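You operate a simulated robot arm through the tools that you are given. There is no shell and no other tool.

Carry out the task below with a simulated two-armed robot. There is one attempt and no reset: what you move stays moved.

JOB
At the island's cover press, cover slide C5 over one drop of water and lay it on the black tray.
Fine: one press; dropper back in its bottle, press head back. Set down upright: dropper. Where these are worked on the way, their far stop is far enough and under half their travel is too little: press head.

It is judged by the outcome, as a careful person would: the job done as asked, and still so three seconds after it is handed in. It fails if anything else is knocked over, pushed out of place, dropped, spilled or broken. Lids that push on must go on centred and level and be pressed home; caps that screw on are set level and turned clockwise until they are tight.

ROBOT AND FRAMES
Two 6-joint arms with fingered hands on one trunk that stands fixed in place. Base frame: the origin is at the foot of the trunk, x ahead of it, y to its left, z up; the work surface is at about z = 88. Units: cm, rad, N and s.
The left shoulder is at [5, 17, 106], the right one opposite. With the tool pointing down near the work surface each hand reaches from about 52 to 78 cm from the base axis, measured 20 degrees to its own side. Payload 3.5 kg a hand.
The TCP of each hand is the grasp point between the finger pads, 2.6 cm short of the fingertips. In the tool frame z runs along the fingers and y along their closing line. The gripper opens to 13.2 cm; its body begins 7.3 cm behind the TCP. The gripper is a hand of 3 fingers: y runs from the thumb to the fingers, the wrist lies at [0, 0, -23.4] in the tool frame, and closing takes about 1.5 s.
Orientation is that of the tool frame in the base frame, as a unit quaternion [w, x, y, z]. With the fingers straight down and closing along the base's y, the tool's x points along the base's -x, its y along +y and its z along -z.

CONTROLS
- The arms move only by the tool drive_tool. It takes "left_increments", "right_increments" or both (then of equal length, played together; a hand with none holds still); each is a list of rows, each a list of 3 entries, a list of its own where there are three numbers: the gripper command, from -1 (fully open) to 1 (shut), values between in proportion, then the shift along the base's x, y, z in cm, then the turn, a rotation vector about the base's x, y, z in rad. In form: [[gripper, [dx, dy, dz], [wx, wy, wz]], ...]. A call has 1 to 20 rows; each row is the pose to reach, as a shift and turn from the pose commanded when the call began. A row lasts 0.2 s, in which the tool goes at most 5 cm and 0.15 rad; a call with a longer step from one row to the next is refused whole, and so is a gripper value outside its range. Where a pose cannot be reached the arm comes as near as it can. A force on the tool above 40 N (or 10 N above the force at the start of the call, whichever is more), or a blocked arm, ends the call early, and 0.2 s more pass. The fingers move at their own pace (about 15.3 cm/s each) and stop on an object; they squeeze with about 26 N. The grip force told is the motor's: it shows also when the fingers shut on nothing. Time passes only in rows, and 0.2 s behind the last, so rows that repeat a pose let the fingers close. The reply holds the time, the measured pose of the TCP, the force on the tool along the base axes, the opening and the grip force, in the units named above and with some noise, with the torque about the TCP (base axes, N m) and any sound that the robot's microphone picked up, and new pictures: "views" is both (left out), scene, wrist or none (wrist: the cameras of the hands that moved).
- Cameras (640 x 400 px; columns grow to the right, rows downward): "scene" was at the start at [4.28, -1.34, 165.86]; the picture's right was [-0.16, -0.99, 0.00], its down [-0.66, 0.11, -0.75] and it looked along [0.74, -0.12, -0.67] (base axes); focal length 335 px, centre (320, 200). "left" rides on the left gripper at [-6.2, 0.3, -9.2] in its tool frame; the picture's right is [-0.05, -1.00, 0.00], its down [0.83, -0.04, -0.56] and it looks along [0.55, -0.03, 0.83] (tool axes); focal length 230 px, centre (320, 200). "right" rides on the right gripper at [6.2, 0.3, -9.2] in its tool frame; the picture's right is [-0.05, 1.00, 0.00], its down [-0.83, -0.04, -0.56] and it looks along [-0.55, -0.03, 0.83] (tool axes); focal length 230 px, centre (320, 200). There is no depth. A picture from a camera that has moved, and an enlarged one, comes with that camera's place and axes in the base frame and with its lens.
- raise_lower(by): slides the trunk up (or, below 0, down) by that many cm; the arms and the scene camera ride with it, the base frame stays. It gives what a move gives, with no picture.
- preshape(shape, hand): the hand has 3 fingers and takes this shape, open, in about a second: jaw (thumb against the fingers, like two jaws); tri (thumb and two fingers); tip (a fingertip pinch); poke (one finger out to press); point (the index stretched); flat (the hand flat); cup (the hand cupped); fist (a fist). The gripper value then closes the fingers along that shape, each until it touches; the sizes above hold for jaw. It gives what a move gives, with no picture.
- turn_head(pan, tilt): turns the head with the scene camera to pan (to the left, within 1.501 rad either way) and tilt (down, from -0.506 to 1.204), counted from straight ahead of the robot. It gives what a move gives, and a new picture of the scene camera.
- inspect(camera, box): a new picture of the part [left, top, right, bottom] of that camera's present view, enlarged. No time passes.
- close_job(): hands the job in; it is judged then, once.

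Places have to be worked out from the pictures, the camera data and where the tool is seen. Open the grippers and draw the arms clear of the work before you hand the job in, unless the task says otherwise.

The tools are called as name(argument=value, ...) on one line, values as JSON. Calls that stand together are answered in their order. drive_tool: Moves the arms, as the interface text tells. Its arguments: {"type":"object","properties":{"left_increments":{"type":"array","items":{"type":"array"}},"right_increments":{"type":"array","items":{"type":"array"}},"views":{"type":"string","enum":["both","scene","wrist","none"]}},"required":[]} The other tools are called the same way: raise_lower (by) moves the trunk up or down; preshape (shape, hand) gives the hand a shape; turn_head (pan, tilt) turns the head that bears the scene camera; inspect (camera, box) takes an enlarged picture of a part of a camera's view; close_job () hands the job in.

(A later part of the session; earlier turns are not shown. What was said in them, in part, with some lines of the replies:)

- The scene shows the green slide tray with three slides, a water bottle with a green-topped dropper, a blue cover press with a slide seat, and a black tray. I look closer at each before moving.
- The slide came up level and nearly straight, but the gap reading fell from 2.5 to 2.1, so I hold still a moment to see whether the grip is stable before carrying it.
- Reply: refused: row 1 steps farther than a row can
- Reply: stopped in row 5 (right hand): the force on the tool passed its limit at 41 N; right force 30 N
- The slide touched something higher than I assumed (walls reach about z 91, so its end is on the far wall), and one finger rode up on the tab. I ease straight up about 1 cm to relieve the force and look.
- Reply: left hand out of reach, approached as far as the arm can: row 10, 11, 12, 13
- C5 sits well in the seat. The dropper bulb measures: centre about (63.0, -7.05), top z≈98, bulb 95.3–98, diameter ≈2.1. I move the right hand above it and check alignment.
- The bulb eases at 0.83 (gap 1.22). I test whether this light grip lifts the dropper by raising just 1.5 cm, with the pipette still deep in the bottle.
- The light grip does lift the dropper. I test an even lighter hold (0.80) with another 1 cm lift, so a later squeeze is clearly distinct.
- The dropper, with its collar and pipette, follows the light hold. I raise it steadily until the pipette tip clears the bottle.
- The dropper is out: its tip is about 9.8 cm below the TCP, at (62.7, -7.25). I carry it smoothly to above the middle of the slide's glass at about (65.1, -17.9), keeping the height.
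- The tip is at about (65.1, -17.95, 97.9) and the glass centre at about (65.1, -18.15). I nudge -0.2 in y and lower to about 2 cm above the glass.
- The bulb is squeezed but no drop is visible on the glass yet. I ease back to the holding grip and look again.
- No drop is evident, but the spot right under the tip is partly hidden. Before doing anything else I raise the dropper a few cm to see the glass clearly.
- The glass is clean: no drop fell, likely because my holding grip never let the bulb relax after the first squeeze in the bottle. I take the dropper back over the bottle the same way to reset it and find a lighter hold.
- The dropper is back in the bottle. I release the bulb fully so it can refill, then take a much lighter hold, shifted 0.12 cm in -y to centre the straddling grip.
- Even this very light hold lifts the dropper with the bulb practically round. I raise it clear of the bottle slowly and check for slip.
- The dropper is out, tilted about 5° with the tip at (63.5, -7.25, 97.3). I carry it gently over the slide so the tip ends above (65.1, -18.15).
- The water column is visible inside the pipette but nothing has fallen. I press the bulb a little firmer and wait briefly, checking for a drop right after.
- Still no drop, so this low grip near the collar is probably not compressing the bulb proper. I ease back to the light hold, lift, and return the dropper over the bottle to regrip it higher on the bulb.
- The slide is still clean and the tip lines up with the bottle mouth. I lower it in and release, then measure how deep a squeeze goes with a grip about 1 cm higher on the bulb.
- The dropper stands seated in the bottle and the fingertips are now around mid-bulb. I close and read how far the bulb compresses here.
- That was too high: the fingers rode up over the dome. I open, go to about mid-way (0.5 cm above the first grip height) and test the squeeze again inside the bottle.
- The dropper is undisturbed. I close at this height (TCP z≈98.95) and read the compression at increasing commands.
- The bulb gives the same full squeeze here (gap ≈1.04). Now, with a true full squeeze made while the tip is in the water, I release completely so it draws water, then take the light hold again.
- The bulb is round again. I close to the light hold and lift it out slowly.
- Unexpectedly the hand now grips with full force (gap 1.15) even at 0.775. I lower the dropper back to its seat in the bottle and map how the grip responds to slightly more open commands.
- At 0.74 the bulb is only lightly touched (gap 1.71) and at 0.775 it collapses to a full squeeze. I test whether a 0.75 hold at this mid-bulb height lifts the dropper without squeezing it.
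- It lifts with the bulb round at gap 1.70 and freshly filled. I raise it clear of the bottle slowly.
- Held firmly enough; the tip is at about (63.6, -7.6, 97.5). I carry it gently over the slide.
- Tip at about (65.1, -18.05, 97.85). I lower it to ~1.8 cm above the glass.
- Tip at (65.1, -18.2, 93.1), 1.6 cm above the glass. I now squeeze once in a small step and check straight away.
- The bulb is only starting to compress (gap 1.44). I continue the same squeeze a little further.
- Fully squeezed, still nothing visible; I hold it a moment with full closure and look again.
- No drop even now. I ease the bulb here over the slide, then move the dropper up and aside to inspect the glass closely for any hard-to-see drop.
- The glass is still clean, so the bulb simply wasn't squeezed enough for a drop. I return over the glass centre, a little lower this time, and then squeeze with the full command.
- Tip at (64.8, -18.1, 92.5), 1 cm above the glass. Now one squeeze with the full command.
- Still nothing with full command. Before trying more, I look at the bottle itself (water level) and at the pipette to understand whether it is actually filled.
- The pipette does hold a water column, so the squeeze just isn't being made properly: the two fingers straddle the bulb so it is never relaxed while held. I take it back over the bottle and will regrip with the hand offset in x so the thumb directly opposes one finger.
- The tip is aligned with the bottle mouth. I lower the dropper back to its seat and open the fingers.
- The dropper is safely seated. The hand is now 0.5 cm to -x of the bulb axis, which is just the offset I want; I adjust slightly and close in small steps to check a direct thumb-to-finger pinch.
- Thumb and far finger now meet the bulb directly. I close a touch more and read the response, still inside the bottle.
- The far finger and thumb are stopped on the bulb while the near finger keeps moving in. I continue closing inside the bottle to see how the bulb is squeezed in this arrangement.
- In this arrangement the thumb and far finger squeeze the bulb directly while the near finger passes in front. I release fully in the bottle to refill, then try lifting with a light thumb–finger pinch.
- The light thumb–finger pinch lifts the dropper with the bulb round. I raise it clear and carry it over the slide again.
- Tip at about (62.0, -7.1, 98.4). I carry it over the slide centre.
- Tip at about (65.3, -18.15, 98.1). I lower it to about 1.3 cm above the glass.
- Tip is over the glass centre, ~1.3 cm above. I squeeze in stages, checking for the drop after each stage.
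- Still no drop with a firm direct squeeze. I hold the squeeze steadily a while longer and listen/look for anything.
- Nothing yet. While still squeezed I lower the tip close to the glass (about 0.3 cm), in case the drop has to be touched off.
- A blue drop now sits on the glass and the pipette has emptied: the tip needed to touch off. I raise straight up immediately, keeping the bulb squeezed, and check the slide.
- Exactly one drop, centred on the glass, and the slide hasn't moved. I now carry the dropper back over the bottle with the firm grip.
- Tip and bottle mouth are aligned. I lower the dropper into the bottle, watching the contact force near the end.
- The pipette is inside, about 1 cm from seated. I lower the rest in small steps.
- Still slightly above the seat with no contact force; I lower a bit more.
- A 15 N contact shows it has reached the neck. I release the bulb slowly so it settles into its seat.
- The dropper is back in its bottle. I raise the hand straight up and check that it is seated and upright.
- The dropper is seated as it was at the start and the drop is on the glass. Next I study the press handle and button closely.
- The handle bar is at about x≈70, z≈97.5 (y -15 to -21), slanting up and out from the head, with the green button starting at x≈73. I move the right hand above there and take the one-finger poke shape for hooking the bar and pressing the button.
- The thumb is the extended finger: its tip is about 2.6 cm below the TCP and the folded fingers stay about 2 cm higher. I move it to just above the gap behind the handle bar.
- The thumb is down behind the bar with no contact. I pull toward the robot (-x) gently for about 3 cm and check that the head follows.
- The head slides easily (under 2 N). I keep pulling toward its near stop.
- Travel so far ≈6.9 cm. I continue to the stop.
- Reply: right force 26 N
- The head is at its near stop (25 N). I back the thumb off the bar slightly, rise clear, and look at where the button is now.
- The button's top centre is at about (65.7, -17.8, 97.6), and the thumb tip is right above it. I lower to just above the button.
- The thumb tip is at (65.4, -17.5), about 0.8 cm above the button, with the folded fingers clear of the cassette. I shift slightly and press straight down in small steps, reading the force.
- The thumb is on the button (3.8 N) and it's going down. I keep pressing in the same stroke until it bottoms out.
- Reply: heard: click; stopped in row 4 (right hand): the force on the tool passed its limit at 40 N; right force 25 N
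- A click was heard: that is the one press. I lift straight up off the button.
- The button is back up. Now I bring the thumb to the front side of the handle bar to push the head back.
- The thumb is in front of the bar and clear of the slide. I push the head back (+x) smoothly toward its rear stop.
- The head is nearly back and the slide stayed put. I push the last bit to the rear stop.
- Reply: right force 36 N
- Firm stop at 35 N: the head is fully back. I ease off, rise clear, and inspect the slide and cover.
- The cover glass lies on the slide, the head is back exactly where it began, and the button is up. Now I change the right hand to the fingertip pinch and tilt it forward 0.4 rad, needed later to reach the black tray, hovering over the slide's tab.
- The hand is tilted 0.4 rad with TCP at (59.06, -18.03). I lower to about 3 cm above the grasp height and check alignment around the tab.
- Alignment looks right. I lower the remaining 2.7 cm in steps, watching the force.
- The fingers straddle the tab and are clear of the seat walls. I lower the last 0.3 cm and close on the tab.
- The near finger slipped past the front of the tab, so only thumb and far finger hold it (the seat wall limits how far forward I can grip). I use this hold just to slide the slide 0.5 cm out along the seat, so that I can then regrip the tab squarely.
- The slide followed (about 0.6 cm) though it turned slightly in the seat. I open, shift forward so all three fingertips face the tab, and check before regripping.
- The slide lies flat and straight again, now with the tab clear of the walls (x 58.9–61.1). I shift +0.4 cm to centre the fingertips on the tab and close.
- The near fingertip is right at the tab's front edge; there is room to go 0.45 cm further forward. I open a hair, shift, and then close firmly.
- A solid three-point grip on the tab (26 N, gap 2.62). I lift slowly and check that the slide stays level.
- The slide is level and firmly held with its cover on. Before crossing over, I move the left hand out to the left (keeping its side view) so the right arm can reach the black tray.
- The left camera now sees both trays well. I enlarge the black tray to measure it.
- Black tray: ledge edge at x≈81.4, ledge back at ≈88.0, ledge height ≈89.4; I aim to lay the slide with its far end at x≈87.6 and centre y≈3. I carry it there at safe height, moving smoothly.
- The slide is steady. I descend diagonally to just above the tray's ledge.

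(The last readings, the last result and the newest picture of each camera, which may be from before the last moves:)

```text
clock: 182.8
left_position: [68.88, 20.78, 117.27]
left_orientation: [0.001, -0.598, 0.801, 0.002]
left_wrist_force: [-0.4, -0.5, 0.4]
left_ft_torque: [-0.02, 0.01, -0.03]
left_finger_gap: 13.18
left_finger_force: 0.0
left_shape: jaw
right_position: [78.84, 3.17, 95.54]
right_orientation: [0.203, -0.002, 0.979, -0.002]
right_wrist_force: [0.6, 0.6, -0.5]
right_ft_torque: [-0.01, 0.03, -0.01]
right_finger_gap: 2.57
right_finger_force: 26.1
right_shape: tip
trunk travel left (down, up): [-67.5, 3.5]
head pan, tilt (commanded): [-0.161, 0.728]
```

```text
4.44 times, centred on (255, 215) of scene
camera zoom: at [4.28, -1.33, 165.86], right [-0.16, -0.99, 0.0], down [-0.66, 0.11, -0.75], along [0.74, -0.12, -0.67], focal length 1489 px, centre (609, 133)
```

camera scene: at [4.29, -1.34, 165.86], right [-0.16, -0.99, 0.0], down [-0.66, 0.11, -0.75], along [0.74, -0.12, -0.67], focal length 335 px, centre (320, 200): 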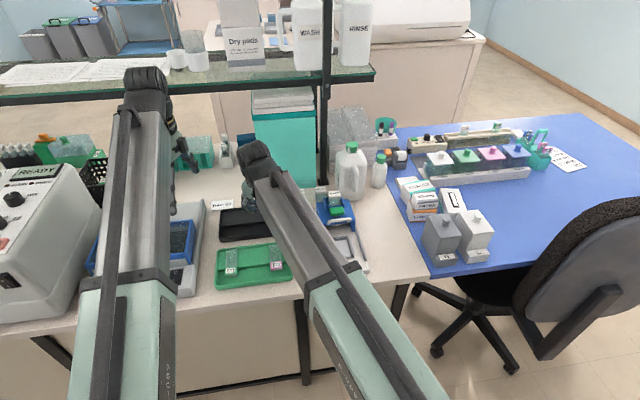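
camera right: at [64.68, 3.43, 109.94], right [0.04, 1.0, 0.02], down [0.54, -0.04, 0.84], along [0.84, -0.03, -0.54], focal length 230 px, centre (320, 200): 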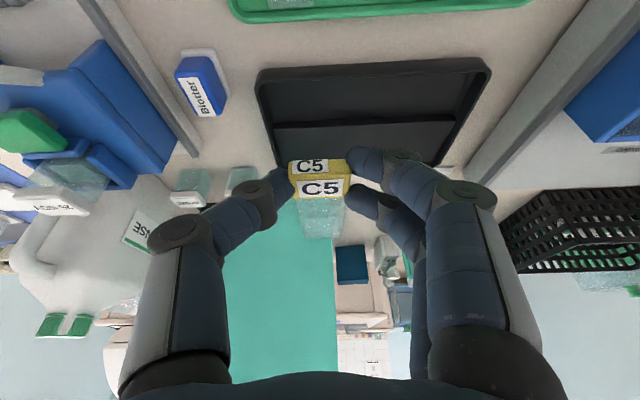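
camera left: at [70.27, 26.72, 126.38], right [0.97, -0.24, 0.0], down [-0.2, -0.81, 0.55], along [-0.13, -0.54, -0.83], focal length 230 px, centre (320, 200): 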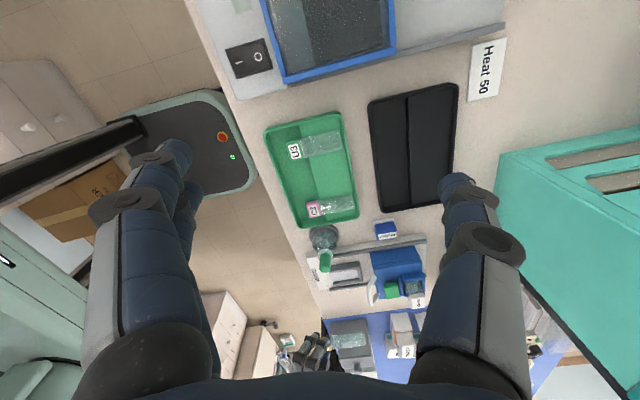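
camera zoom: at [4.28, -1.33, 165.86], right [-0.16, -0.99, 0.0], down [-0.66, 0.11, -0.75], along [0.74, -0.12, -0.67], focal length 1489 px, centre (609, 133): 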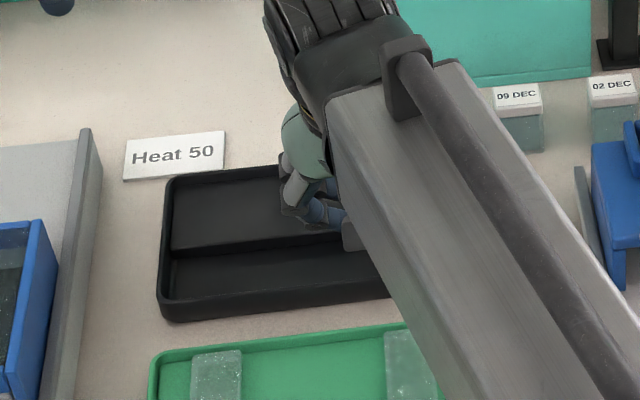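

I enlarge around the slide's far end and the tray's back rim to check the fit before lowering.

inspect(camera="right", box=[270, 150, 370, 250])

inspect(camera="left", box=[385, 160, 445, 230])

drive_tool(left_increments=[[-1, [0.8, 0, 0], [0, 0, 0]], [-1, [1.8, 0, 0], [0, 0, 0]], [-1, [2.6, 0, 0], [0, 0, 0]], [-1, [2.6, 0, 0], [0, 0, 0]]], views="none")

inspect(camera="left", box=[350, 150, 450, 240])

```text
4.00 times, centred on (320, 200) of right
camera zoom: at [69.51, 3.46, 101.5], right [0.04, 1.0, 0.02], down [0.54, -0.04, 0.84], along [0.84, -0.03, -0.54], focal length 920 px, centre (320, 200)
```

zoom: 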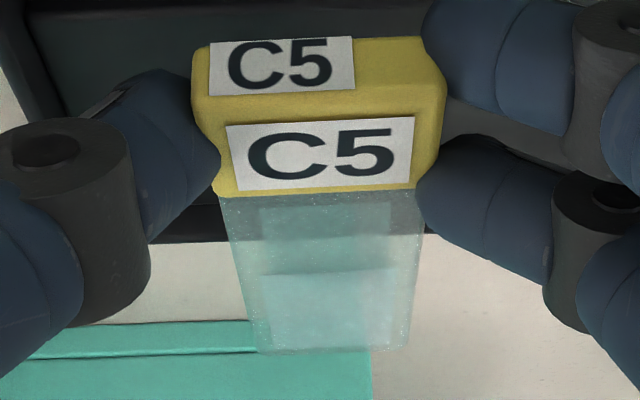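

```text
5.71 times, centred on (415, 195) of left
camera zoom: at [70.27, 26.7, 126.38], right [0.97, -0.24, 0.0], down [-0.2, -0.81, 0.55], along [-0.13, -0.54, -0.83], focal length 1315 px, centre (-223, 229)
```

zoom: 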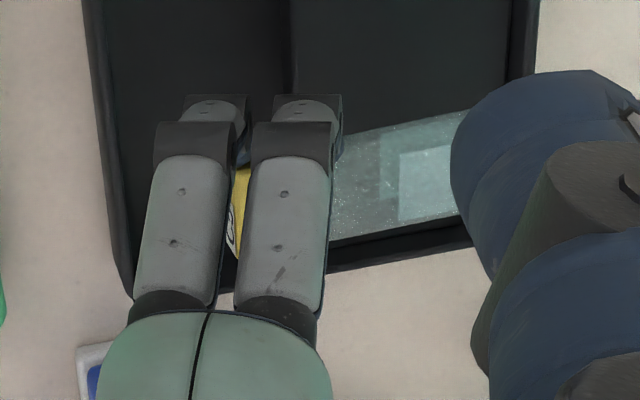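

```text
clock: 183.8
left_position: [71.14, 20.83, 117.24]
left_orientation: [0.002, -0.598, 0.801, 0.0]
left_wrist_force: [-0.7, -0.1, 0.2]
left_ft_torque: [-0.01, -0.04, 0.0]
left_finger_gap: 13.24
left_finger_force: 0.0
left_shape: jaw
left hand out of reach, approached as far as the arm can: row 3
right_position: [78.85, 3.03, 95.48]
right_orientation: [0.203, -0.002, 0.979, -0.002]
right_wrist_force: [-0.2, 0.0, -1.2]
right_ft_torque: [0.03, 0.05, 0.02]
right_finger_gap: 2.59
right_finger_force: 25.6
right_shape: tip
trunk travel left (down, up): [-67.5, 3.5]
head pan, tilt (commanded): [-0.161, 0.728]
```

```text
4.44 times, centred on (400, 195) of left
camera zoom: at [72.52, 26.69, 126.32], right [0.97, -0.24, 0.0], down [-0.2, -0.81, 0.55], along [-0.13, -0.54, -0.83], focal length 1022 px, centre (-36, 222)
```

zoom: 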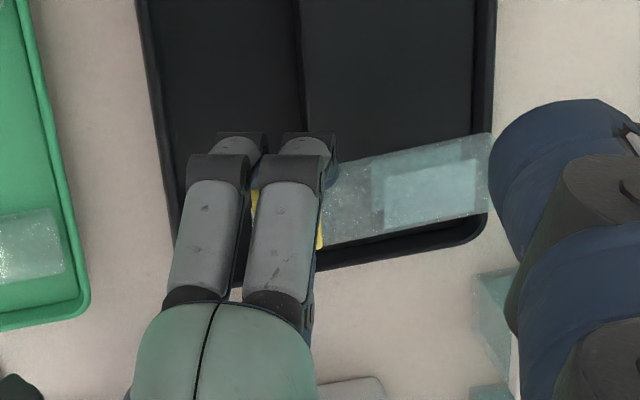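

The slide's far end is roughly 0.5–1 cm short of the back rim. I zoom on the rim and ledge edge to settle how far forward it can go.

inspect(camera="left", box=[440, 150, 475, 200])

inspect(camera="left", box=[395, 140, 435, 190])

```text
8.00 times, centred on (458, 175) of left
camera zoom: at [72.52, 26.69, 126.32], right [0.97, -0.24, 0.0], down [-0.2, -0.81, 0.55], along [-0.13, -0.54, -0.83], focal length 1841 px, centre (-780, 400)
```

zoom: 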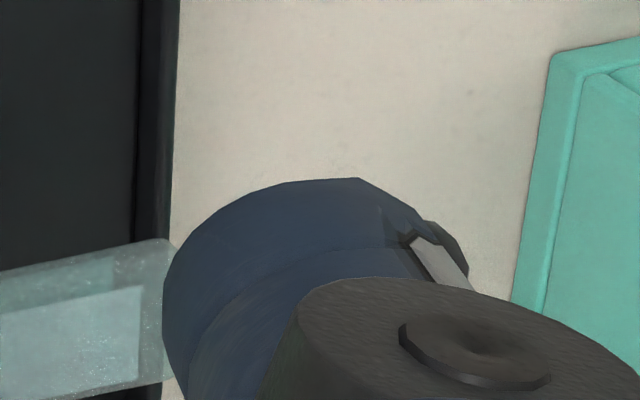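

```text
8.00 times, centred on (415, 165) of left
camera zoom: at [72.52, 26.69, 126.32], right [0.97, -0.24, 0.0], down [-0.2, -0.81, 0.55], along [-0.13, -0.54, -0.83], focal length 1841 px, centre (-440, 480)
```

zoom: 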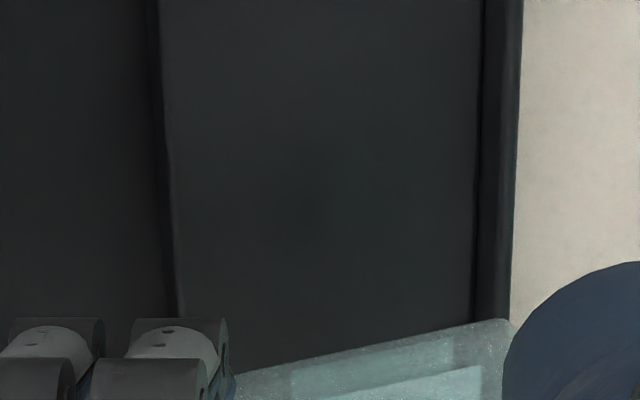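

In the same camera the rim's inner face is at x≈87.85 and the slide's far end at ≈86.9. I move 0.65 cm forward and lower to about 1 cm above the ledge.

drive_tool(right_increments=[[0.8, [0.3, 0, -0.3], [0, 0, 0]], [0.8, [0.65, 0, -0.8], [0, 0, 0]], [0.8, [0.65, 0, -1.5], [0, 0, 0]], [0.8, [0.65, 0, -2.2], [0, 0, 0]], [0.8, [0.65, 0, -2.7], [0, 0, 0]], [0.8, [0.65, 0, -2.7], [0, 0, 0]]], views="none")

inspect(camera="left", box=[390, 150, 450, 210])

inspect(camera="right", box=[260, 140, 380, 240])

```text
clock: 185.2
left_position: [71.11, 20.76, 117.09]
left_orientation: [0.002, -0.598, 0.802, 0.001]
left_wrist_force: [-0.6, 0.9, -0.3]
left_ft_torque: [-0.01, -0.03, -0.02]
left_finger_gap: 13.16
left_finger_force: 0.0
left_shape: jaw
right_position: [79.47, 3.1, 92.86]
right_orientation: [0.203, -0.002, 0.979, -0.002]
right_wrist_force: [0.1, 0.3, -1.4]
right_ft_torque: [0.01, 0.05, 0.01]
right_finger_gap: 2.6
right_finger_force: 25.9
right_shape: tip
trunk travel left (down, up): [-67.5, 3.5]
head pan, tilt (commanded): [-0.161, 0.728]
```

```text
6.67 times, centred on (420, 180) of left
camera zoom: at [72.51, 26.7, 126.33], right [0.97, -0.24, 0.0], down [-0.2, -0.81, 0.55], along [-0.13, -0.54, -0.83], focal length 1534 px, centre (-347, 333)
```

zoom: 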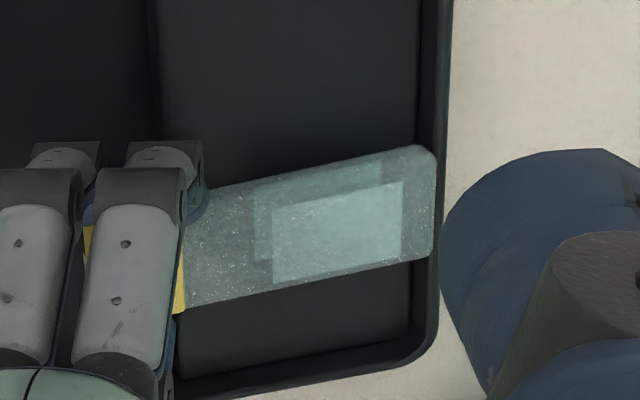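

```text
4.00 times, centred on (320, 190) of right
camera zoom: at [70.12, 3.46, 98.83], right [0.04, 1.0, 0.02], down [0.54, -0.04, 0.84], along [0.84, -0.03, -0.54], focal length 920 px, centre (320, 240)
```

zoom: 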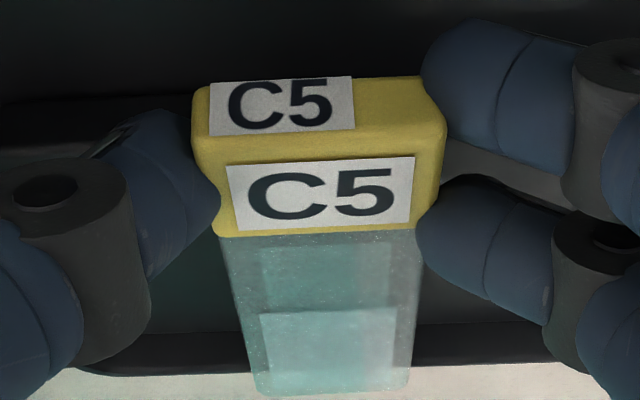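

The far end is now within 0.1–0.2 cm of the rim, too tight. I move back 0.45 cm before lowering further.

drive_tool(right_increments=[[0.8, [-0.2, 0, 0], [0, 0, 0]], [0.8, [-0.45, 0, 0], [0, 0, 0]], [0.8, [-0.45, 0, 0], [0, 0, 0]]], views="none")

inspect(camera="left", box=[390, 150, 450, 210])

inspect(camera="right", box=[260, 140, 380, 240])

```text
clock: 186.0
left_position: [71.14, 20.79, 117.11]
left_orientation: [0.002, -0.597, 0.802, 0.001]
left_wrist_force: [0.6, 0.3, 0.8]
left_ft_torque: [0.01, -0.01, -0.03]
left_finger_gap: 13.17
left_finger_force: 0.0
left_shape: jaw
right_position: [79.01, 3.12, 92.75]
right_orientation: [0.202, -0.002, 0.979, -0.002]
right_wrist_force: [-0.3, 0.2, -0.1]
right_ft_torque: [0.0, 0.05, 0.0]
right_finger_gap: 2.6
right_finger_force: 26.4
right_shape: tip
trunk travel left (down, up): [-67.5, 3.5]
head pan, tilt (commanded): [-0.161, 0.728]
```

```text
6.67 times, centred on (420, 180) of left
camera zoom: at [72.52, 26.7, 126.33], right [0.97, -0.24, 0.0], down [-0.2, -0.81, 0.55], along [-0.13, -0.54, -0.83], focal length 1534 px, centre (-347, 333)
```

zoom: 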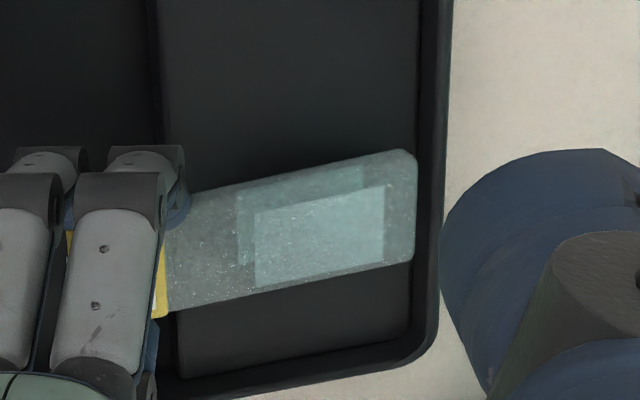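

```text
4.00 times, centred on (320, 190) of right
camera zoom: at [69.67, 3.46, 98.84], right [0.04, 1.0, 0.02], down [0.54, -0.04, 0.84], along [0.84, -0.03, -0.54], focal length 920 px, centre (320, 240)
```

zoom: 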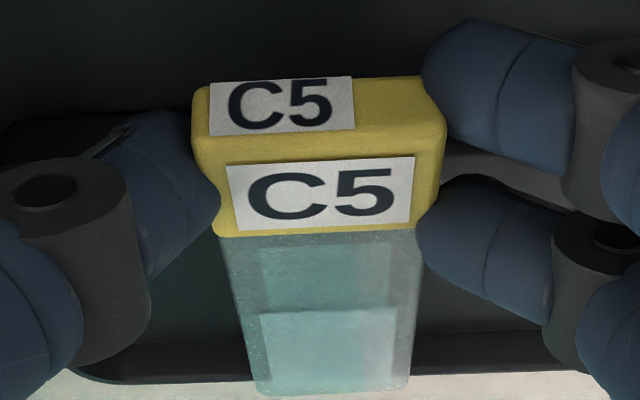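

Good: allowing for parallax the far end will land about 0.45 cm short of the rim. I lower in small steps, watching the contact force.

drive_tool(right_increments=[[0.8, [0, 0, -0.3], [0, 0, 0]], [0.8, [0, 0, -0.6], [0, 0, 0]], [0.8, [0, 0, -0.6], [0, 0, 0]]], views="none")

inspect(camera="left", box=[390, 150, 450, 210])

drive_tool(right_increments=[[0.8, [0, 0, -0.15], [0, 0, 0]], [0.8, [0, 0, -0.25], [0, 0, 0]], [0.8, [0, 0, -0.25], [0, 0, 0]]], views="none")

inspect(camera="left", box=[390, 150, 450, 210])

```text
clock: 186.8
left_position: [71.18, 20.75, 117.24]
left_orientation: [0.002, -0.597, 0.802, 0.002]
left_wrist_force: [-0.5, -0.9, -0.2]
left_ft_torque: [0.0, 0.0, -0.02]
left_finger_gap: 13.16
left_finger_force: 0.1
left_shape: jaw
right_position: [79.03, 3.03, 92.27]
right_orientation: [0.202, -0.002, 0.979, -0.002]
right_wrist_force: [0.4, 0.6, -0.6]
right_ft_torque: [0.02, 0.05, 0.0]
right_finger_gap: 2.6
right_finger_force: 25.6
right_shape: tip
trunk travel left (down, up): [-67.5, 3.5]
head pan, tilt (commanded): [-0.161, 0.728]
```

```text
6.67 times, centred on (420, 180) of left
camera zoom: at [72.52, 26.7, 126.33], right [0.97, -0.24, 0.0], down [-0.2, -0.81, 0.55], along [-0.13, -0.54, -0.83], focal length 1534 px, centre (-347, 333)
```

zoom: 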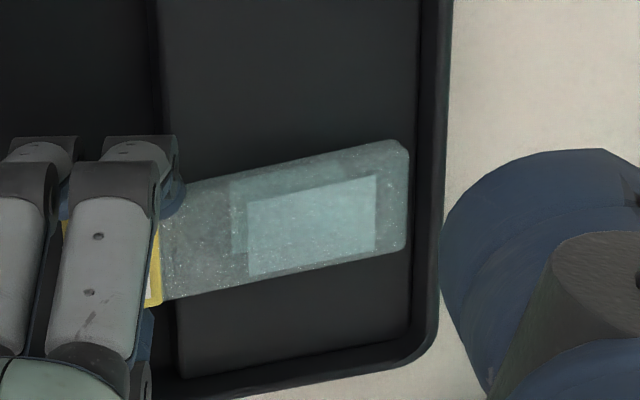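

```text
clock: 187.6
left_position: [71.02, 20.72, 117.23]
left_orientation: [0.002, -0.597, 0.802, 0.002]
left_wrist_force: [-0.3, 0.2, -0.1]
left_ft_torque: [-0.04, -0.02, -0.04]
left_finger_gap: 13.18
left_finger_force: 0.1
left_shape: jaw
right_position: [78.99, 3.13, 92.02]
right_orientation: [0.203, -0.002, 0.979, -0.002]
right_wrist_force: [0.6, 0.1, 0.0]
right_ft_torque: [0.04, 0.0, 0.0]
right_finger_gap: 2.59
right_finger_force: 25.9
right_shape: tip
trunk travel left (down, up): [-67.5, 3.5]
head pan, tilt (commanded): [-0.161, 0.728]
```

```text
6.67 times, centred on (420, 180) of left
camera zoom: at [72.51, 26.7, 126.33], right [0.97, -0.24, 0.0], down [-0.2, -0.81, 0.55], along [-0.13, -0.54, -0.83], focal length 1534 px, centre (-347, 333)
```

zoom: 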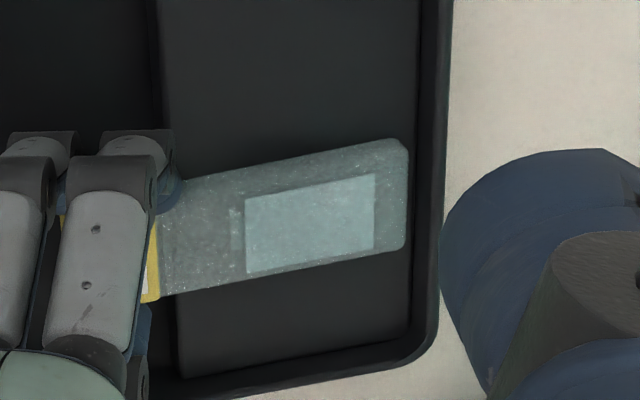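

The cover's reflection has almost merged with it, so the slide is nearly down on the ledge. I lower another 0.2 cm in small steps.

drive_tool(right_increments=[[0.8, [0, 0, -0.1], [0, 0, 0]], [0.8, [0, 0, -0.2], [0, 0, 0]], [0.8, [0, 0, -0.2], [0, 0, 0]]], views="none")

inspect(camera="left", box=[385, 150, 445, 210])

inspect(camera="right", box=[240, 120, 400, 250])

```text
clock: 188.4
left_position: [71.02, 20.87, 117.16]
left_orientation: [0.003, -0.598, 0.802, 0.002]
left_wrist_force: [-0.5, -0.4, -0.7]
left_ft_torque: [0.0, 0.0, -0.01]
left_finger_gap: 13.18
left_finger_force: 0.1
left_shape: jaw
right_position: [79.11, 2.98, 91.78]
right_orientation: [0.203, -0.003, 0.979, -0.002]
right_wrist_force: [-0.9, 0.3, 0.4]
right_ft_torque: [-0.01, -0.01, -0.02]
right_finger_gap: 2.65
right_finger_force: 25.9
right_shape: tip
trunk travel left (down, up): [-67.5, 3.5]
head pan, tilt (commanded): [-0.161, 0.728]
```

```text
6.67 times, centred on (415, 180) of left
camera zoom: at [72.5, 26.7, 126.34], right [0.97, -0.24, 0.0], down [-0.2, -0.81, 0.55], along [-0.13, -0.54, -0.83], focal length 1534 px, centre (-313, 333)
```

zoom: 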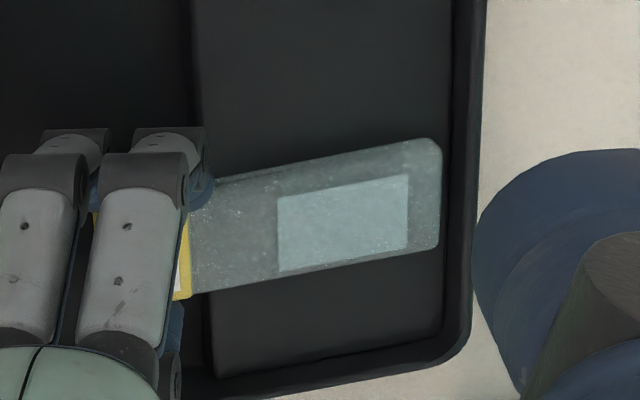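

```text
3.08 times, centred on (320, 185) of right
camera zoom: at [69.69, 3.43, 97.82], right [0.04, 1.0, 0.02], down [0.54, -0.04, 0.84], along [0.84, -0.03, -0.54], focal length 708 px, centre (320, 246)
```

zoom: 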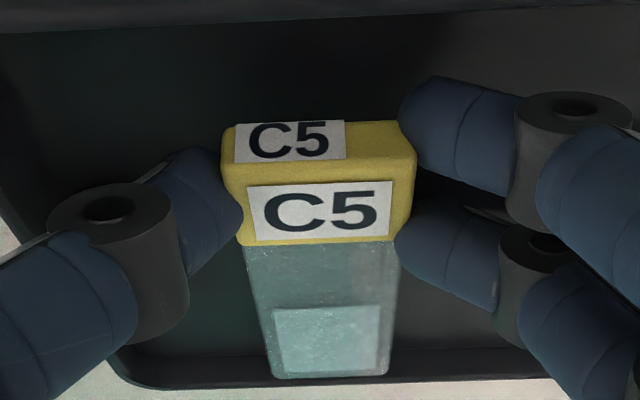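

No contact force yet. I go down another 0.15 cm and compare.

drive_tool(right_increments=[[0.8, [0, 0, -0.1], [0, 0, 0]], [0.8, [0, 0, -0.18], [0, 0, 0]], [0.8, [0, 0, -0.18], [0, 0, 0]]], views="none")

inspect(camera="left", box=[385, 150, 445, 210])

inspect(camera="scene", box=[230, 200, 300, 245])

```text
clock: 189.2
left_position: [71.19, 20.75, 117.3]
left_orientation: [0.002, -0.597, 0.802, 0.001]
left_wrist_force: [0.4, -0.4, 0.0]
left_ft_torque: [-0.01, 0.0, -0.03]
left_finger_gap: 13.2
left_finger_force: 0.1
left_shape: jaw
right_position: [79.02, 3.02, 91.6]
right_orientation: [0.203, -0.002, 0.979, -0.002]
right_wrist_force: [-0.3, 0.3, 5.0]
right_ft_torque: [0.04, -0.11, 0.03]
right_finger_gap: 2.64
right_finger_force: 26.2
right_shape: tip
trunk travel left (down, up): [-67.5, 3.5]
head pan, tilt (commanded): [-0.161, 0.728]
```

```text
6.67 times, centred on (415, 180) of left
camera zoom: at [72.47, 26.7, 126.36], right [0.97, -0.24, 0.0], down [-0.2, -0.81, 0.55], along [-0.13, -0.54, -0.83], focal length 1534 px, centre (-313, 333)
```

zoom: 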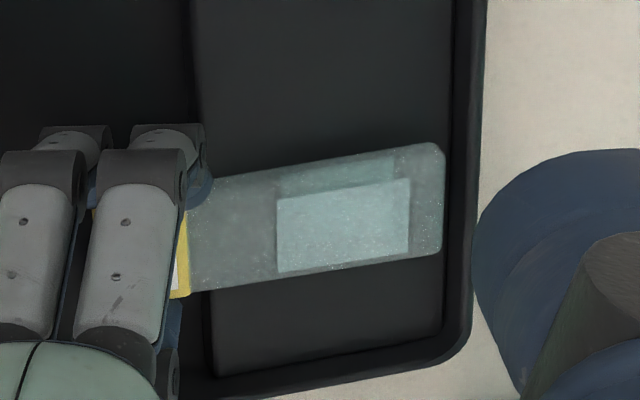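

```text
8.89 times, centred on (265, 222) of scene
camera zoom: at [4.22, -1.33, 165.86], right [-0.16, -0.99, 0.0], down [-0.66, 0.11, -0.75], along [0.74, -0.12, -0.67], focal length 2977 px, centre (809, 0)
```

zoom: 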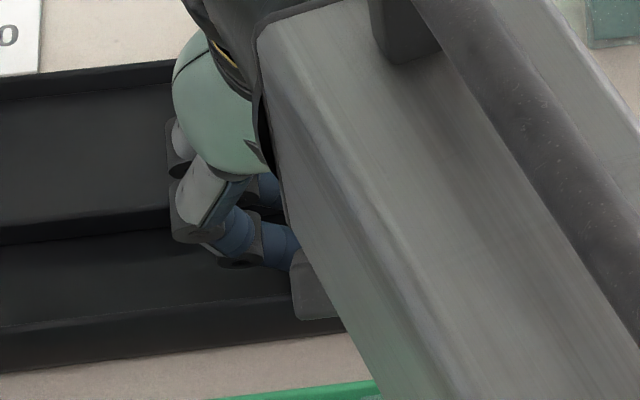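

A 5 N contact at the ledge edge: the far end is still slightly high. I ease up 0.1 cm and tip the far end down by 0.04 rad so the slide lies flat before releasing.

drive_tool(right_increments=[[0.8, [0, 0, 0.1], [0, 0, 0]], [0.8, [0.05, 0, 0.1], [0, 0.02, 0]], [0.8, [0.1, 0, 0.1], [0, 0.045, 0]], [0.8, [0.1, 0, 0.1], [0, 0.045, 0]]], views="none")

inspect(camera="left", box=[385, 150, 445, 210])

```text
clock: 190.2
left_position: [71.08, 20.74, 117.29]
left_orientation: [0.003, -0.597, 0.802, 0.001]
left_wrist_force: [1.0, -0.4, 0.1]
left_ft_torque: [0.02, 0.02, 0.02]
left_finger_gap: 13.21
left_finger_force: 0.0
left_shape: jaw
right_position: [79.15, 3.14, 91.77]
right_orientation: [0.18, -0.002, 0.984, -0.002]
right_wrist_force: [0.7, 1.1, 5.7]
right_ft_torque: [0.04, -0.11, 0.0]
right_finger_gap: 2.66
right_finger_force: 25.9
right_shape: tip
trunk travel left (down, up): [-67.5, 3.5]
head pan, tilt (commanded): [-0.161, 0.728]
```

```text
6.67 times, centred on (415, 180) of left
camera zoom: at [72.47, 26.69, 126.36], right [0.97, -0.24, 0.0], down [-0.2, -0.81, 0.55], along [-0.13, -0.54, -0.83], focal length 1534 px, centre (-313, 333)
```

zoom: 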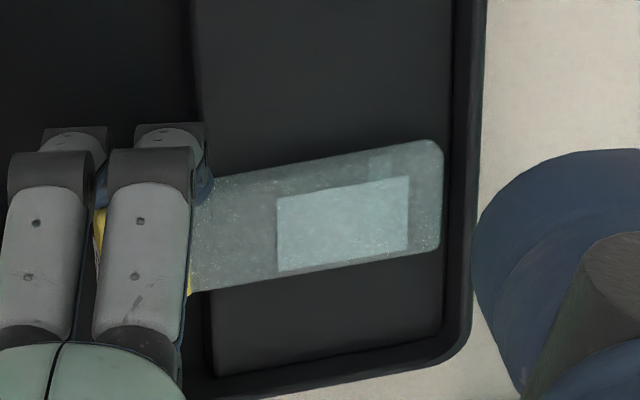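

The slide rests on the ledge edge with light force, nearly flat. I release it slowly.

drive_tool(right_increments=[[0.68, [0, 0, 0.05], [0, 0, 0]], [0.58, [0, 0, 0.05], [0, 0, 0]], [0.5, [0, 0, 0.05], [0, 0, 0]], [0.42, [0, 0, 0.05], [0, 0, 0]], [0.36, [0, 0, 0.05], [0, 0, 0]], [0.36, [0, 0, 0.05], [0, 0, 0]]], views="none")

inspect(camera="left", box=[375, 145, 445, 215])

inspect(camera="right", box=[240, 120, 400, 250])

```text
clock: 191.6
left_position: [71.13, 20.68, 117.2]
left_orientation: [0.002, -0.598, 0.801, 0.001]
left_wrist_force: [-0.1, 0.1, 0.1]
left_ft_torque: [0.02, -0.03, -0.02]
left_finger_gap: 13.19
left_finger_force: 0.0
left_shape: jaw
right_position: [79.19, 3.11, 91.6]
right_orientation: [0.181, -0.003, 0.983, -0.001]
right_wrist_force: [0.6, -0.3, -0.3]
right_ft_torque: [-0.02, -0.01, 0.01]
right_finger_gap: 4.2
right_finger_force: 0.0
right_shape: tip
trunk travel left (down, up): [-67.5, 3.5]
head pan, tilt (commanded): [-0.161, 0.728]
```

```text
5.71 times, centred on (410, 180) of left
camera zoom: at [72.51, 26.7, 126.33], right [0.97, -0.24, 0.0], down [-0.2, -0.81, 0.55], along [-0.13, -0.54, -0.83], focal length 1315 px, centre (-194, 314)
```

zoom: 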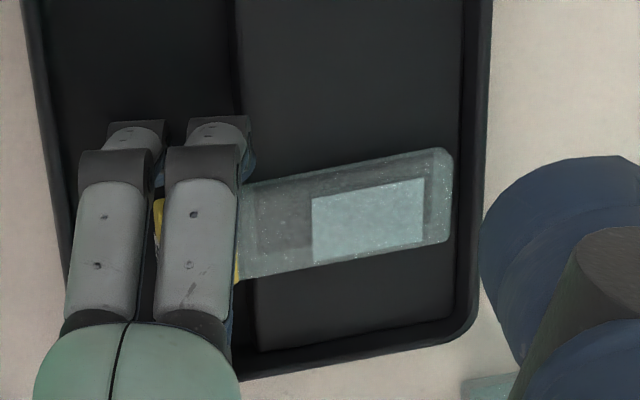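

```text
3.08 times, centred on (320, 185) of right
camera zoom: at [70.06, 3.45, 98.16], right [0.05, 1.0, 0.01], down [0.58, -0.04, 0.81], along [0.81, -0.03, -0.58], focal length 708 px, centre (320, 246)
```

zoom: 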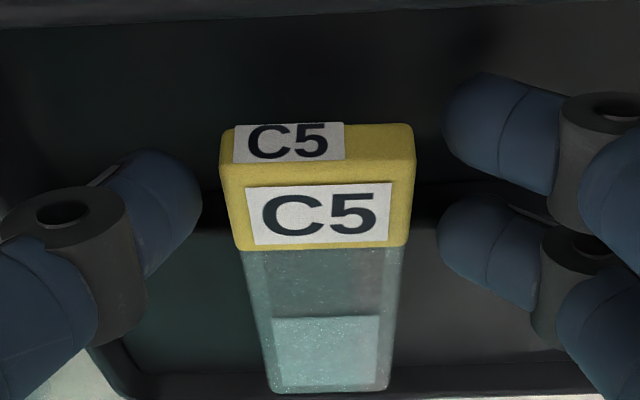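

Released. I zoom in to verify that the slide lies flat on the ledge.

inspect(camera="left", box=[405, 160, 440, 195])

inspect(camera="right", box=[280, 150, 360, 250])

drive_tool(right_increments=[[0.3, [0, 0, 0], [0, 0, 0]], [0.25, [0, 0, 0.3], [0, 0, 0]], [0.2, [-0.2, 0, 1], [0, 0, 0]], [0.2, [-0.5, 0, 2], [0, 0, 0]], [0.2, [-1, 0, 3.5], [0, 0, 0]], [0.2, [-2, 0, 5.5], [0, 0, 0]], [0.2, [-4, -0.5, 8], [0, 0, 0]], [0.2, [-6, -1, 10], [0, 0, 0]], [0.2, [-6, -1, 10], [0, 0, 0]]], views="none")

inspect(camera="left", box=[360, 120, 450, 220])

inspect(camera="right", box=[220, 60, 420, 240])

```text
11.43 times, centred on (422, 178) of left
camera zoom: at [72.51, 26.7, 126.33], right [0.97, -0.24, 0.0], down [-0.2, -0.81, 0.55], along [-0.13, -0.54, -0.83], focal length 2629 px, centre (-851, 457)
```

zoom: 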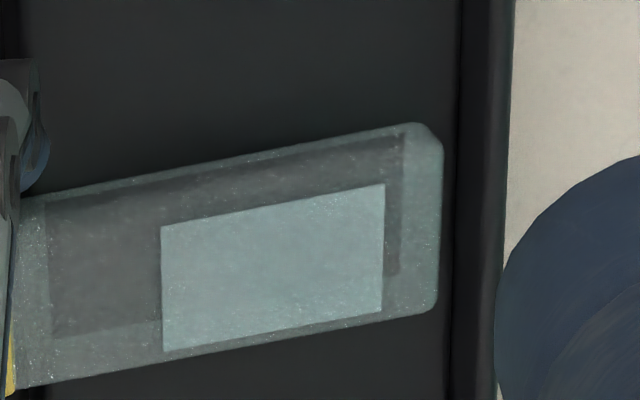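

```text
4.00 times, centred on (320, 200) of right
camera zoom: at [70.06, 3.45, 98.16], right [0.05, 1.0, 0.01], down [0.58, -0.04, 0.81], along [0.81, -0.03, -0.58], focal length 920 px, centre (320, 200)
```

zoom: 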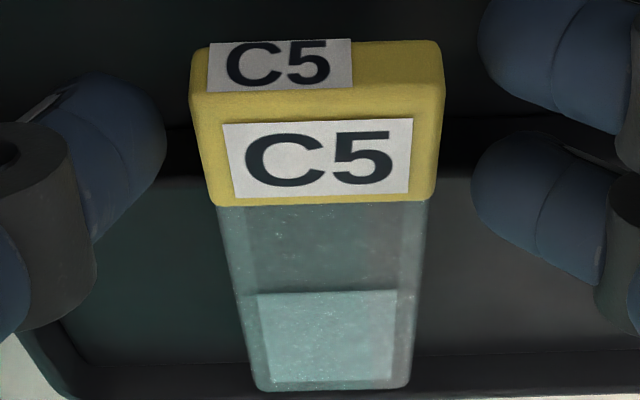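

```text
clock: 193.6
left_position: [71.1, 20.78, 117.2]
left_orientation: [0.001, -0.597, 0.802, 0.001]
left_wrist_force: [-1.0, 0.6, 0.4]
left_ft_torque: [-0.01, 0.0, -0.01]
left_finger_gap: 13.18
left_finger_force: 0.1
left_shape: jaw
right_position: [73.22, 2.1, 101.7]
right_orientation: [0.18, -0.003, 0.984, -0.001]
right_wrist_force: [-1.0, -0.5, -0.5]
right_ft_torque: [0.02, -0.01, 0.01]
right_finger_gap: 5.21
right_finger_force: 0.1
right_shape: tip
trunk travel left (down, up): [-67.5, 3.5]
head pan, tilt (commanded): [-0.161, 0.728]
```

```text
4.00 times, centred on (405, 170) of left
camera zoom: at [72.53, 26.7, 126.32], right [0.97, -0.24, 0.0], down [-0.2, -0.81, 0.55], along [-0.13, -0.54, -0.83], focal length 920 px, centre (-20, 320)
```

zoom: 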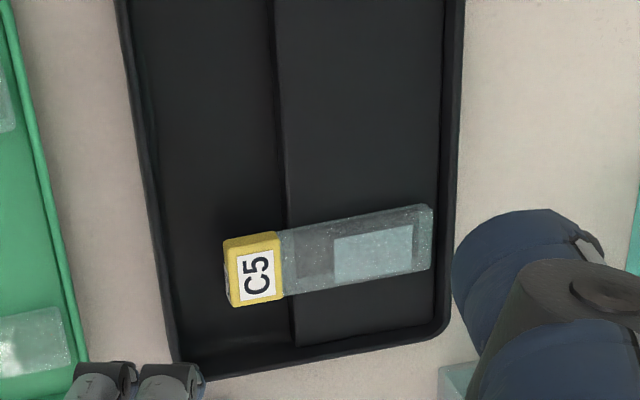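

```text
2.22 times, centred on (320, 150) of right
camera zoom: at [64.1, 2.47, 108.14], right [0.05, 1.0, 0.01], down [0.58, -0.04, 0.81], along [0.81, -0.03, -0.58], focal length 511 px, centre (320, 311)
```

zoom: 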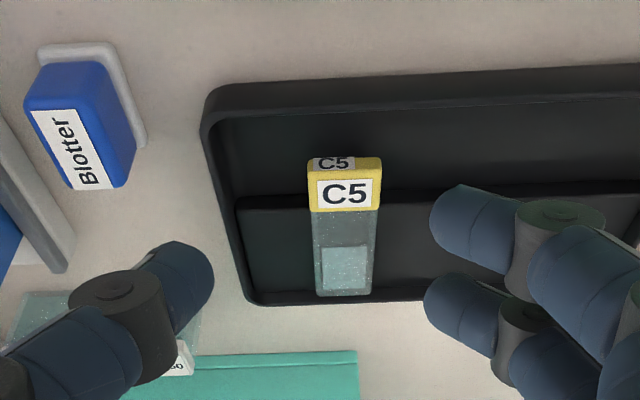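

C5 lies flat on the black tray with its cover on, tab over the trough just like the slides in the green tray. I withdraw the right arm up and back to the right, restoring its vertical orientation.

drive_tool(right_increments=[[0.2, [-1, -0.5, 2], [0, 0, 0]], [0, [-2.5, -1.5, 5], [0, 0.06, 0]], [-0.3, [-4, -4, 8], [0, 0.12, 0]], [-0.6, [-6, -7, 11], [0, 0.18, 0]], [-1, [-8, -11, 14], [0, 0.24, 0]], [-1, [-10, -15, 16], [0, 0.3, 0]], [-1, [-12, -19, 18], [0, 0.36, 0]], [-1, [-13.5, -23, 19], [0, 0.36, 0]], [-1, [-15, -27, 19.5], [0, 0.36, 0]], [-1, [-16, -31, 19.5], [0, 0.36, 0]], [-1, [-16.5, -35, 19.5], [0, 0.36, 0]], [-1, [-16.5, -38, 19.5], [0, 0.36, 0]], [-1, [-16.5, -38, 19.5], [0, 0.36, 0]]], views="scene")

```text
refused: row 5 steps farther than a row can; nothing moved
```

One step was too long; I resend with smaller steps.

drive_tool(right_increments=[[0.2, [-1, -0.5, 2], [0, 0, 0]], [0, [-2.5, -1.5, 5], [0, 0.06, 0]], [-0.3, [-4, -3.5, 8], [0, 0.12, 0]], [-0.6, [-5.5, -6, 11], [0, 0.18, 0]], [-1, [-7, -9, 14], [0, 0.24, 0]], [-1, [-8.5, -12.5, 16], [0, 0.3, 0]], [-1, [-10, -16, 17.5], [0, 0.36, 0]], [-1, [-11.5, -20, 18.5], [0, 0.36, 0]], [-1, [-13, -24, 19.5], [0, 0.36, 0]], [-1, [-14.5, -28, 19.5], [0, 0.36, 0]], [-1, [-16, -32, 19.5], [0, 0.36, 0]], [-1, [-16.5, -35.5, 19.5], [0, 0.36, 0]], [-1, [-16.5, -38, 19.5], [0, 0.36, 0]], [-1, [-16.5, -38, 19.5], [0, 0.36, 0]]], views="scene")

```text
clock: 196.6
left_position: [71.13, 20.77, 117.11]
left_orientation: [0.001, -0.597, 0.802, 0.001]
left_wrist_force: [1.0, 0.2, 0.0]
left_ft_torque: [-0.03, -0.02, 0.0]
left_finger_gap: 13.19
left_finger_force: 0.0
left_shape: jaw
right_position: [56.57, -35.99, 121.29]
right_orientation: [0.001, -0.003, 1.0, -0.002]
right_wrist_force: [0.3, 0.0, -0.3]
right_ft_torque: [0.01, 0.03, 0.0]
right_finger_gap: 13.2
right_finger_force: 0.0
right_shape: tip
trunk travel left (down, up): [-67.5, 3.5]
head pan, tilt (commanded): [-0.161, 0.728]
camera scene: at [4.28, -1.32, 165.86], right [-0.16, -0.99, 0.0], down [-0.66, 0.11, -0.75], along [0.74, -0.12, -0.67], focal length 335 px, centre (320, 200)
```

scene: 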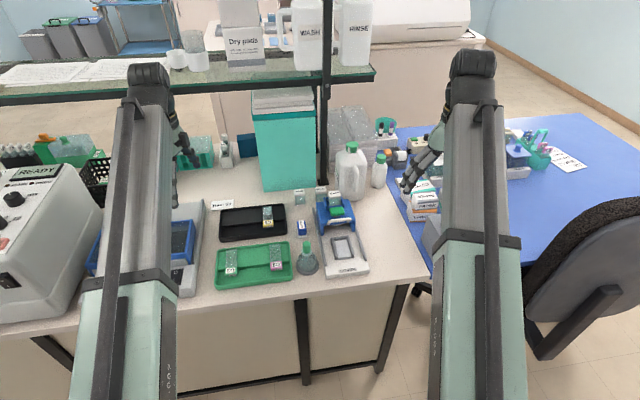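

The right arm is home. I check the whole work area with the scene and left cameras.

inspect(camera="scene", box=[200, 170, 400, 295])

inspect(camera="scene", box=[240, 195, 300, 240])

inspect(camera="scene", box=[290, 180, 375, 285])

inspect(camera="left", box=[250, 80, 480, 320])

```text
3.20 times, centred on (300, 232) of scene
camera zoom: at [4.28, -1.32, 165.86], right [-0.16, -0.99, 0.0], down [-0.66, 0.11, -0.75], along [0.74, -0.12, -0.67], focal length 1072 px, centre (384, 96)
```

zoom: 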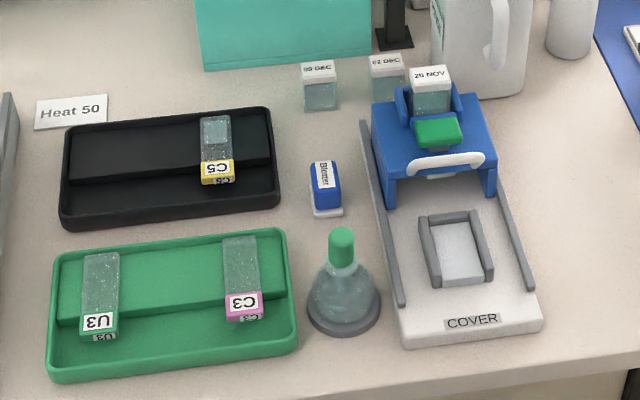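

```text
8.89 times, centred on (270, 218) of scene
camera zoom: at [4.28, -1.32, 165.86], right [-0.16, -0.99, 0.0], down [-0.66, 0.11, -0.75], along [0.74, -0.12, -0.67], focal length 2977 px, centre (764, 44)
```

zoom: 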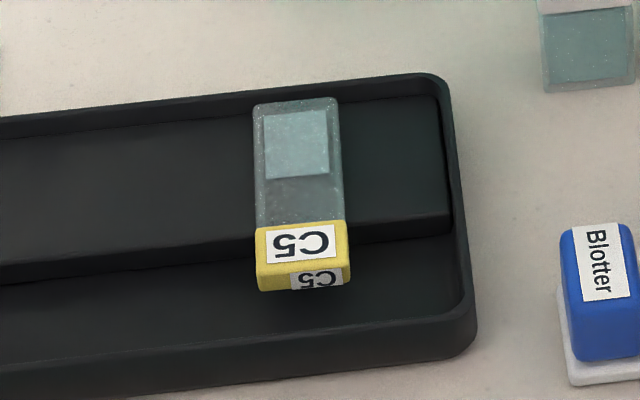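

```text
3.81 times, centred on (332, 232) of scene
camera zoom: at [4.28, -1.32, 165.86], right [-0.16, -0.99, 0.0], down [-0.66, 0.11, -0.75], along [0.74, -0.12, -0.67], focal length 1276 px, centre (272, 76)
```

zoom: 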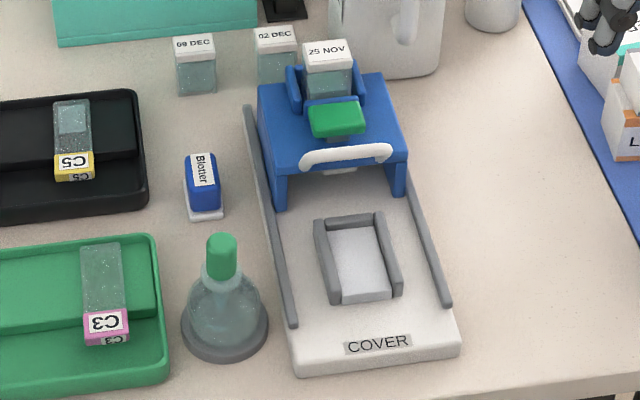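

```text
1.67 times, centred on (365, 200) of left
camera zoom: at [72.51, 26.71, 126.33], right [0.97, -0.24, 0.0], down [-0.2, -0.81, 0.55], along [-0.13, -0.54, -0.83], focal length 384 px, centre (245, 200)
```

zoom: 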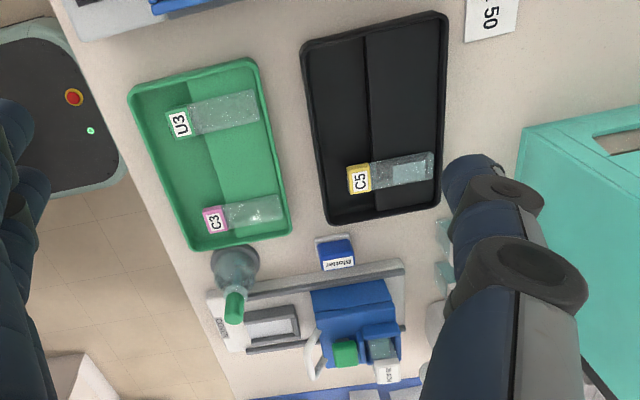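

All is in place. I double-check that the dropper is fully seated in the bottle with a close-up.

inspect(camera="scene", box=[285, 220, 365, 280])

inspect(camera="scene", box=[290, 235, 325, 270])

inspect(camera="right", box=[440, 80, 560, 180])

```text
6.67 times, centred on (325, 250) of scene
camera zoom: at [4.28, -1.32, 165.86], right [-0.16, -0.99, 0.0], down [-0.66, 0.11, -0.75], along [0.74, -0.12, -0.67], focal length 2233 px, centre (287, -133)
```

zoom: 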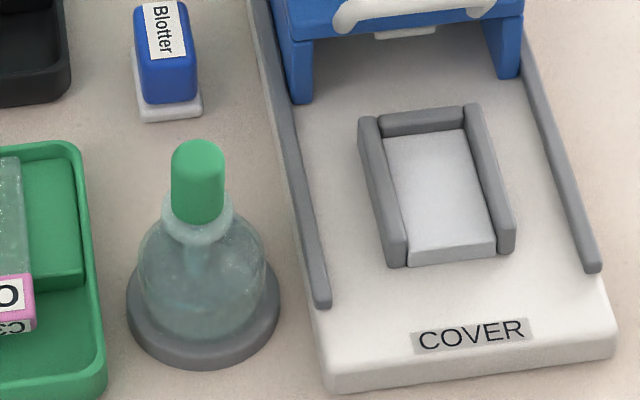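

```text
11.43 times, centred on (308, 252) of scene
camera zoom: at [4.28, -1.32, 165.86], right [-0.16, -0.99, 0.0], down [-0.66, 0.11, -0.75], along [0.74, -0.12, -0.67], focal length 3828 px, centre (463, -400)
```

zoom: 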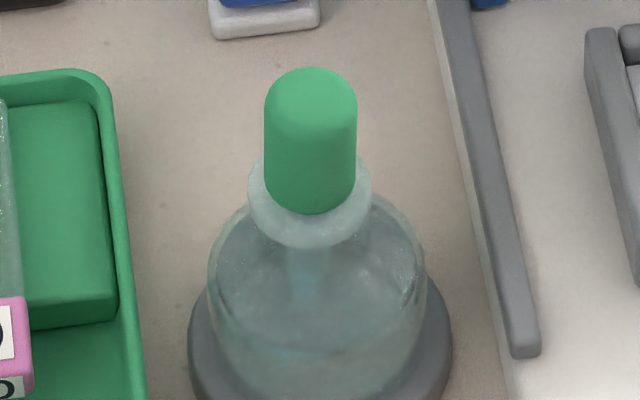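

```text
4.00 times, centred on (500, 130) of right
camera zoom: at [50.44, -35.61, 130.48], right [0.05, 1.0, 0.0], down [0.83, -0.04, 0.56], along [0.56, -0.03, -0.83], focal length 920 px, centre (-400, 480)
```

zoom: 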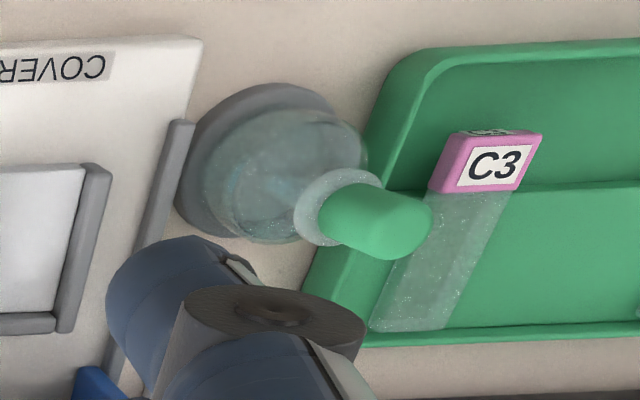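

The dropper is seated upright just as at the start. Finally I draw the left arm back out to its side.

drive_tool(left_increments=[[-1, [-1, 0, 1], [0, 0, -0.14]], [-1, [-2, 0, 2], [0, 0, -0.28]], [-1, [-3, 0.5, 3], [0, 0, -0.42]], [-1, [-4, 1, 3.5], [0, 0, -0.56]], [-1, [-5, 1.5, 4], [0, 0, -0.7]], [-1, [-6, 2, 4], [0, 0, -0.84]], [-1, [-7, 3, 4], [0, 0, -0.98]], [-1, [-8, 4, 4], [0, 0, -1.12]], [-1, [-9, 5, 4], [0, 0, -1.28]], [-1, [-9, 6, 4], [0, 0, -1.28]], [-1, [-9, 6, 4], [0, 0, -1.28]]], views="scene")

```text
refused: row 9 steps farther than a row can; nothing moved
```

The last rotation step was a bit too large; I resend with equal steps.

drive_tool(left_increments=[[-1, [-1, 0, 1], [0, 0, -0.14]], [-1, [-2, 0, 2], [0, 0, -0.28]], [-1, [-3, 0.5, 3], [0, 0, -0.42]], [-1, [-4, 1, 3.5], [0, 0, -0.56]], [-1, [-5, 1.5, 4], [0, 0, -0.7]], [-1, [-6, 2, 4], [0, 0, -0.84]], [-1, [-7, 3, 4], [0, 0, -0.98]], [-1, [-8, 4, 4], [0, 0, -1.12]], [-1, [-9, 5, 4], [0, 0, -1.25]], [-1, [-9, 6, 4], [0, 0, -1.28]], [-1, [-9, 6, 4], [0, 0, -1.28]]], views="scene")

inspect(camera="scene", box=[200, 170, 400, 295])

```text
clock: 199.0
left_position: [62.47, 26.78, 121.26]
left_orientation: [0.002, 0.0, 1.0, 0.001]
left_wrist_force: [0.2, 0.1, -0.3]
left_ft_torque: [0.01, 0.01, 0.01]
left_finger_gap: 13.18
left_finger_force: 0.1
left_shape: jaw
right_position: [56.65, -35.94, 121.3]
right_orientation: [0.002, -0.002, 1.0, -0.002]
right_wrist_force: [0.3, 0.7, -0.2]
right_ft_torque: [-0.03, 0.01, -0.04]
right_finger_gap: 13.21
right_finger_force: 0.1
right_shape: tip
trunk travel left (down, up): [-67.5, 3.5]
head pan, tilt (commanded): [-0.161, 0.728]
camera scene: at [4.27, -1.35, 165.86], right [-0.16, -0.99, 0.0], down [-0.66, 0.11, -0.75], along [0.74, -0.12, -0.67], focal length 335 px, centre (320, 200)
```

scene: 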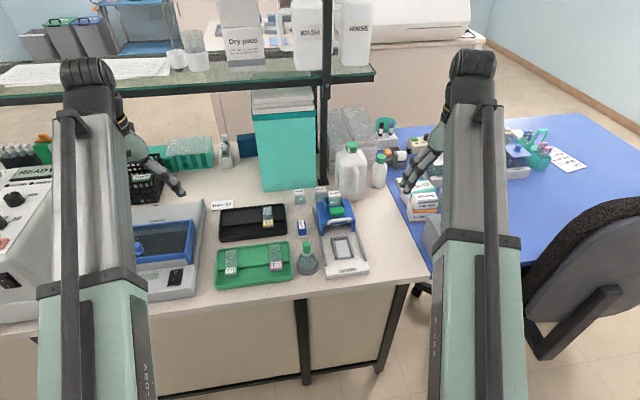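

```text
3.20 times, centred on (300, 232) of scene
camera zoom: at [4.27, -1.35, 165.86], right [-0.16, -0.99, 0.0], down [-0.66, 0.11, -0.75], along [0.74, -0.12, -0.67], focal length 1072 px, centre (384, 96)
```

zoom: 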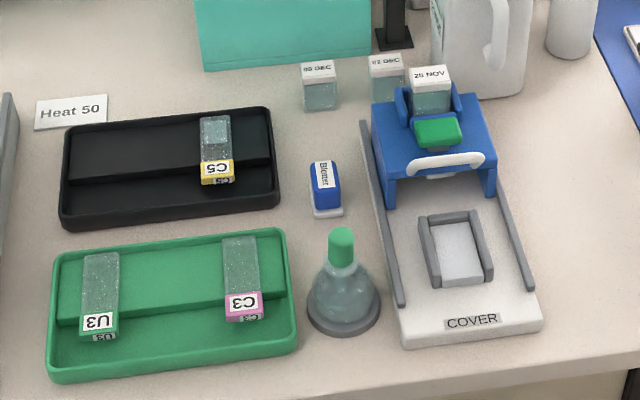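

Both arms are clear with the grippers open. C5 is on the black tray with its cover over one drop, the dropper is upright in its bottle, and the press head is back at its rear stop after one press. The other items look to be where they started, so I hand the job in.

close_job()

```text
The job is handed in.
```

Slide C5 is lying flat on the black tray, with its cover glass over one drop of water. I handed the job in with both arms clear and the grippers open; I haven't seen the judge's result.

- **Drop:** The first attempts squeezed the bulb above the glass and nothing came out. The drop only released when the pipette tip touched the glass. After that the slide showed one drop, near the middle of the glass.
- **Press:** I pulled the head to its near stop, pressed the button once (one click), then pushed the head back to its rear stop.
- **Dropper:** It is upright in its bottle and looks seated as it was at the start, to within about 0.1 cm.
- **First slide placement:** On the way into the press, C5 bumped the seat's wall. I stopped, levelled it and set it down again, and saw no damage.
- **Everything else:** The other two slides, the Blotter, the spare cassettes and the tray positions look unchanged in the final pictures.
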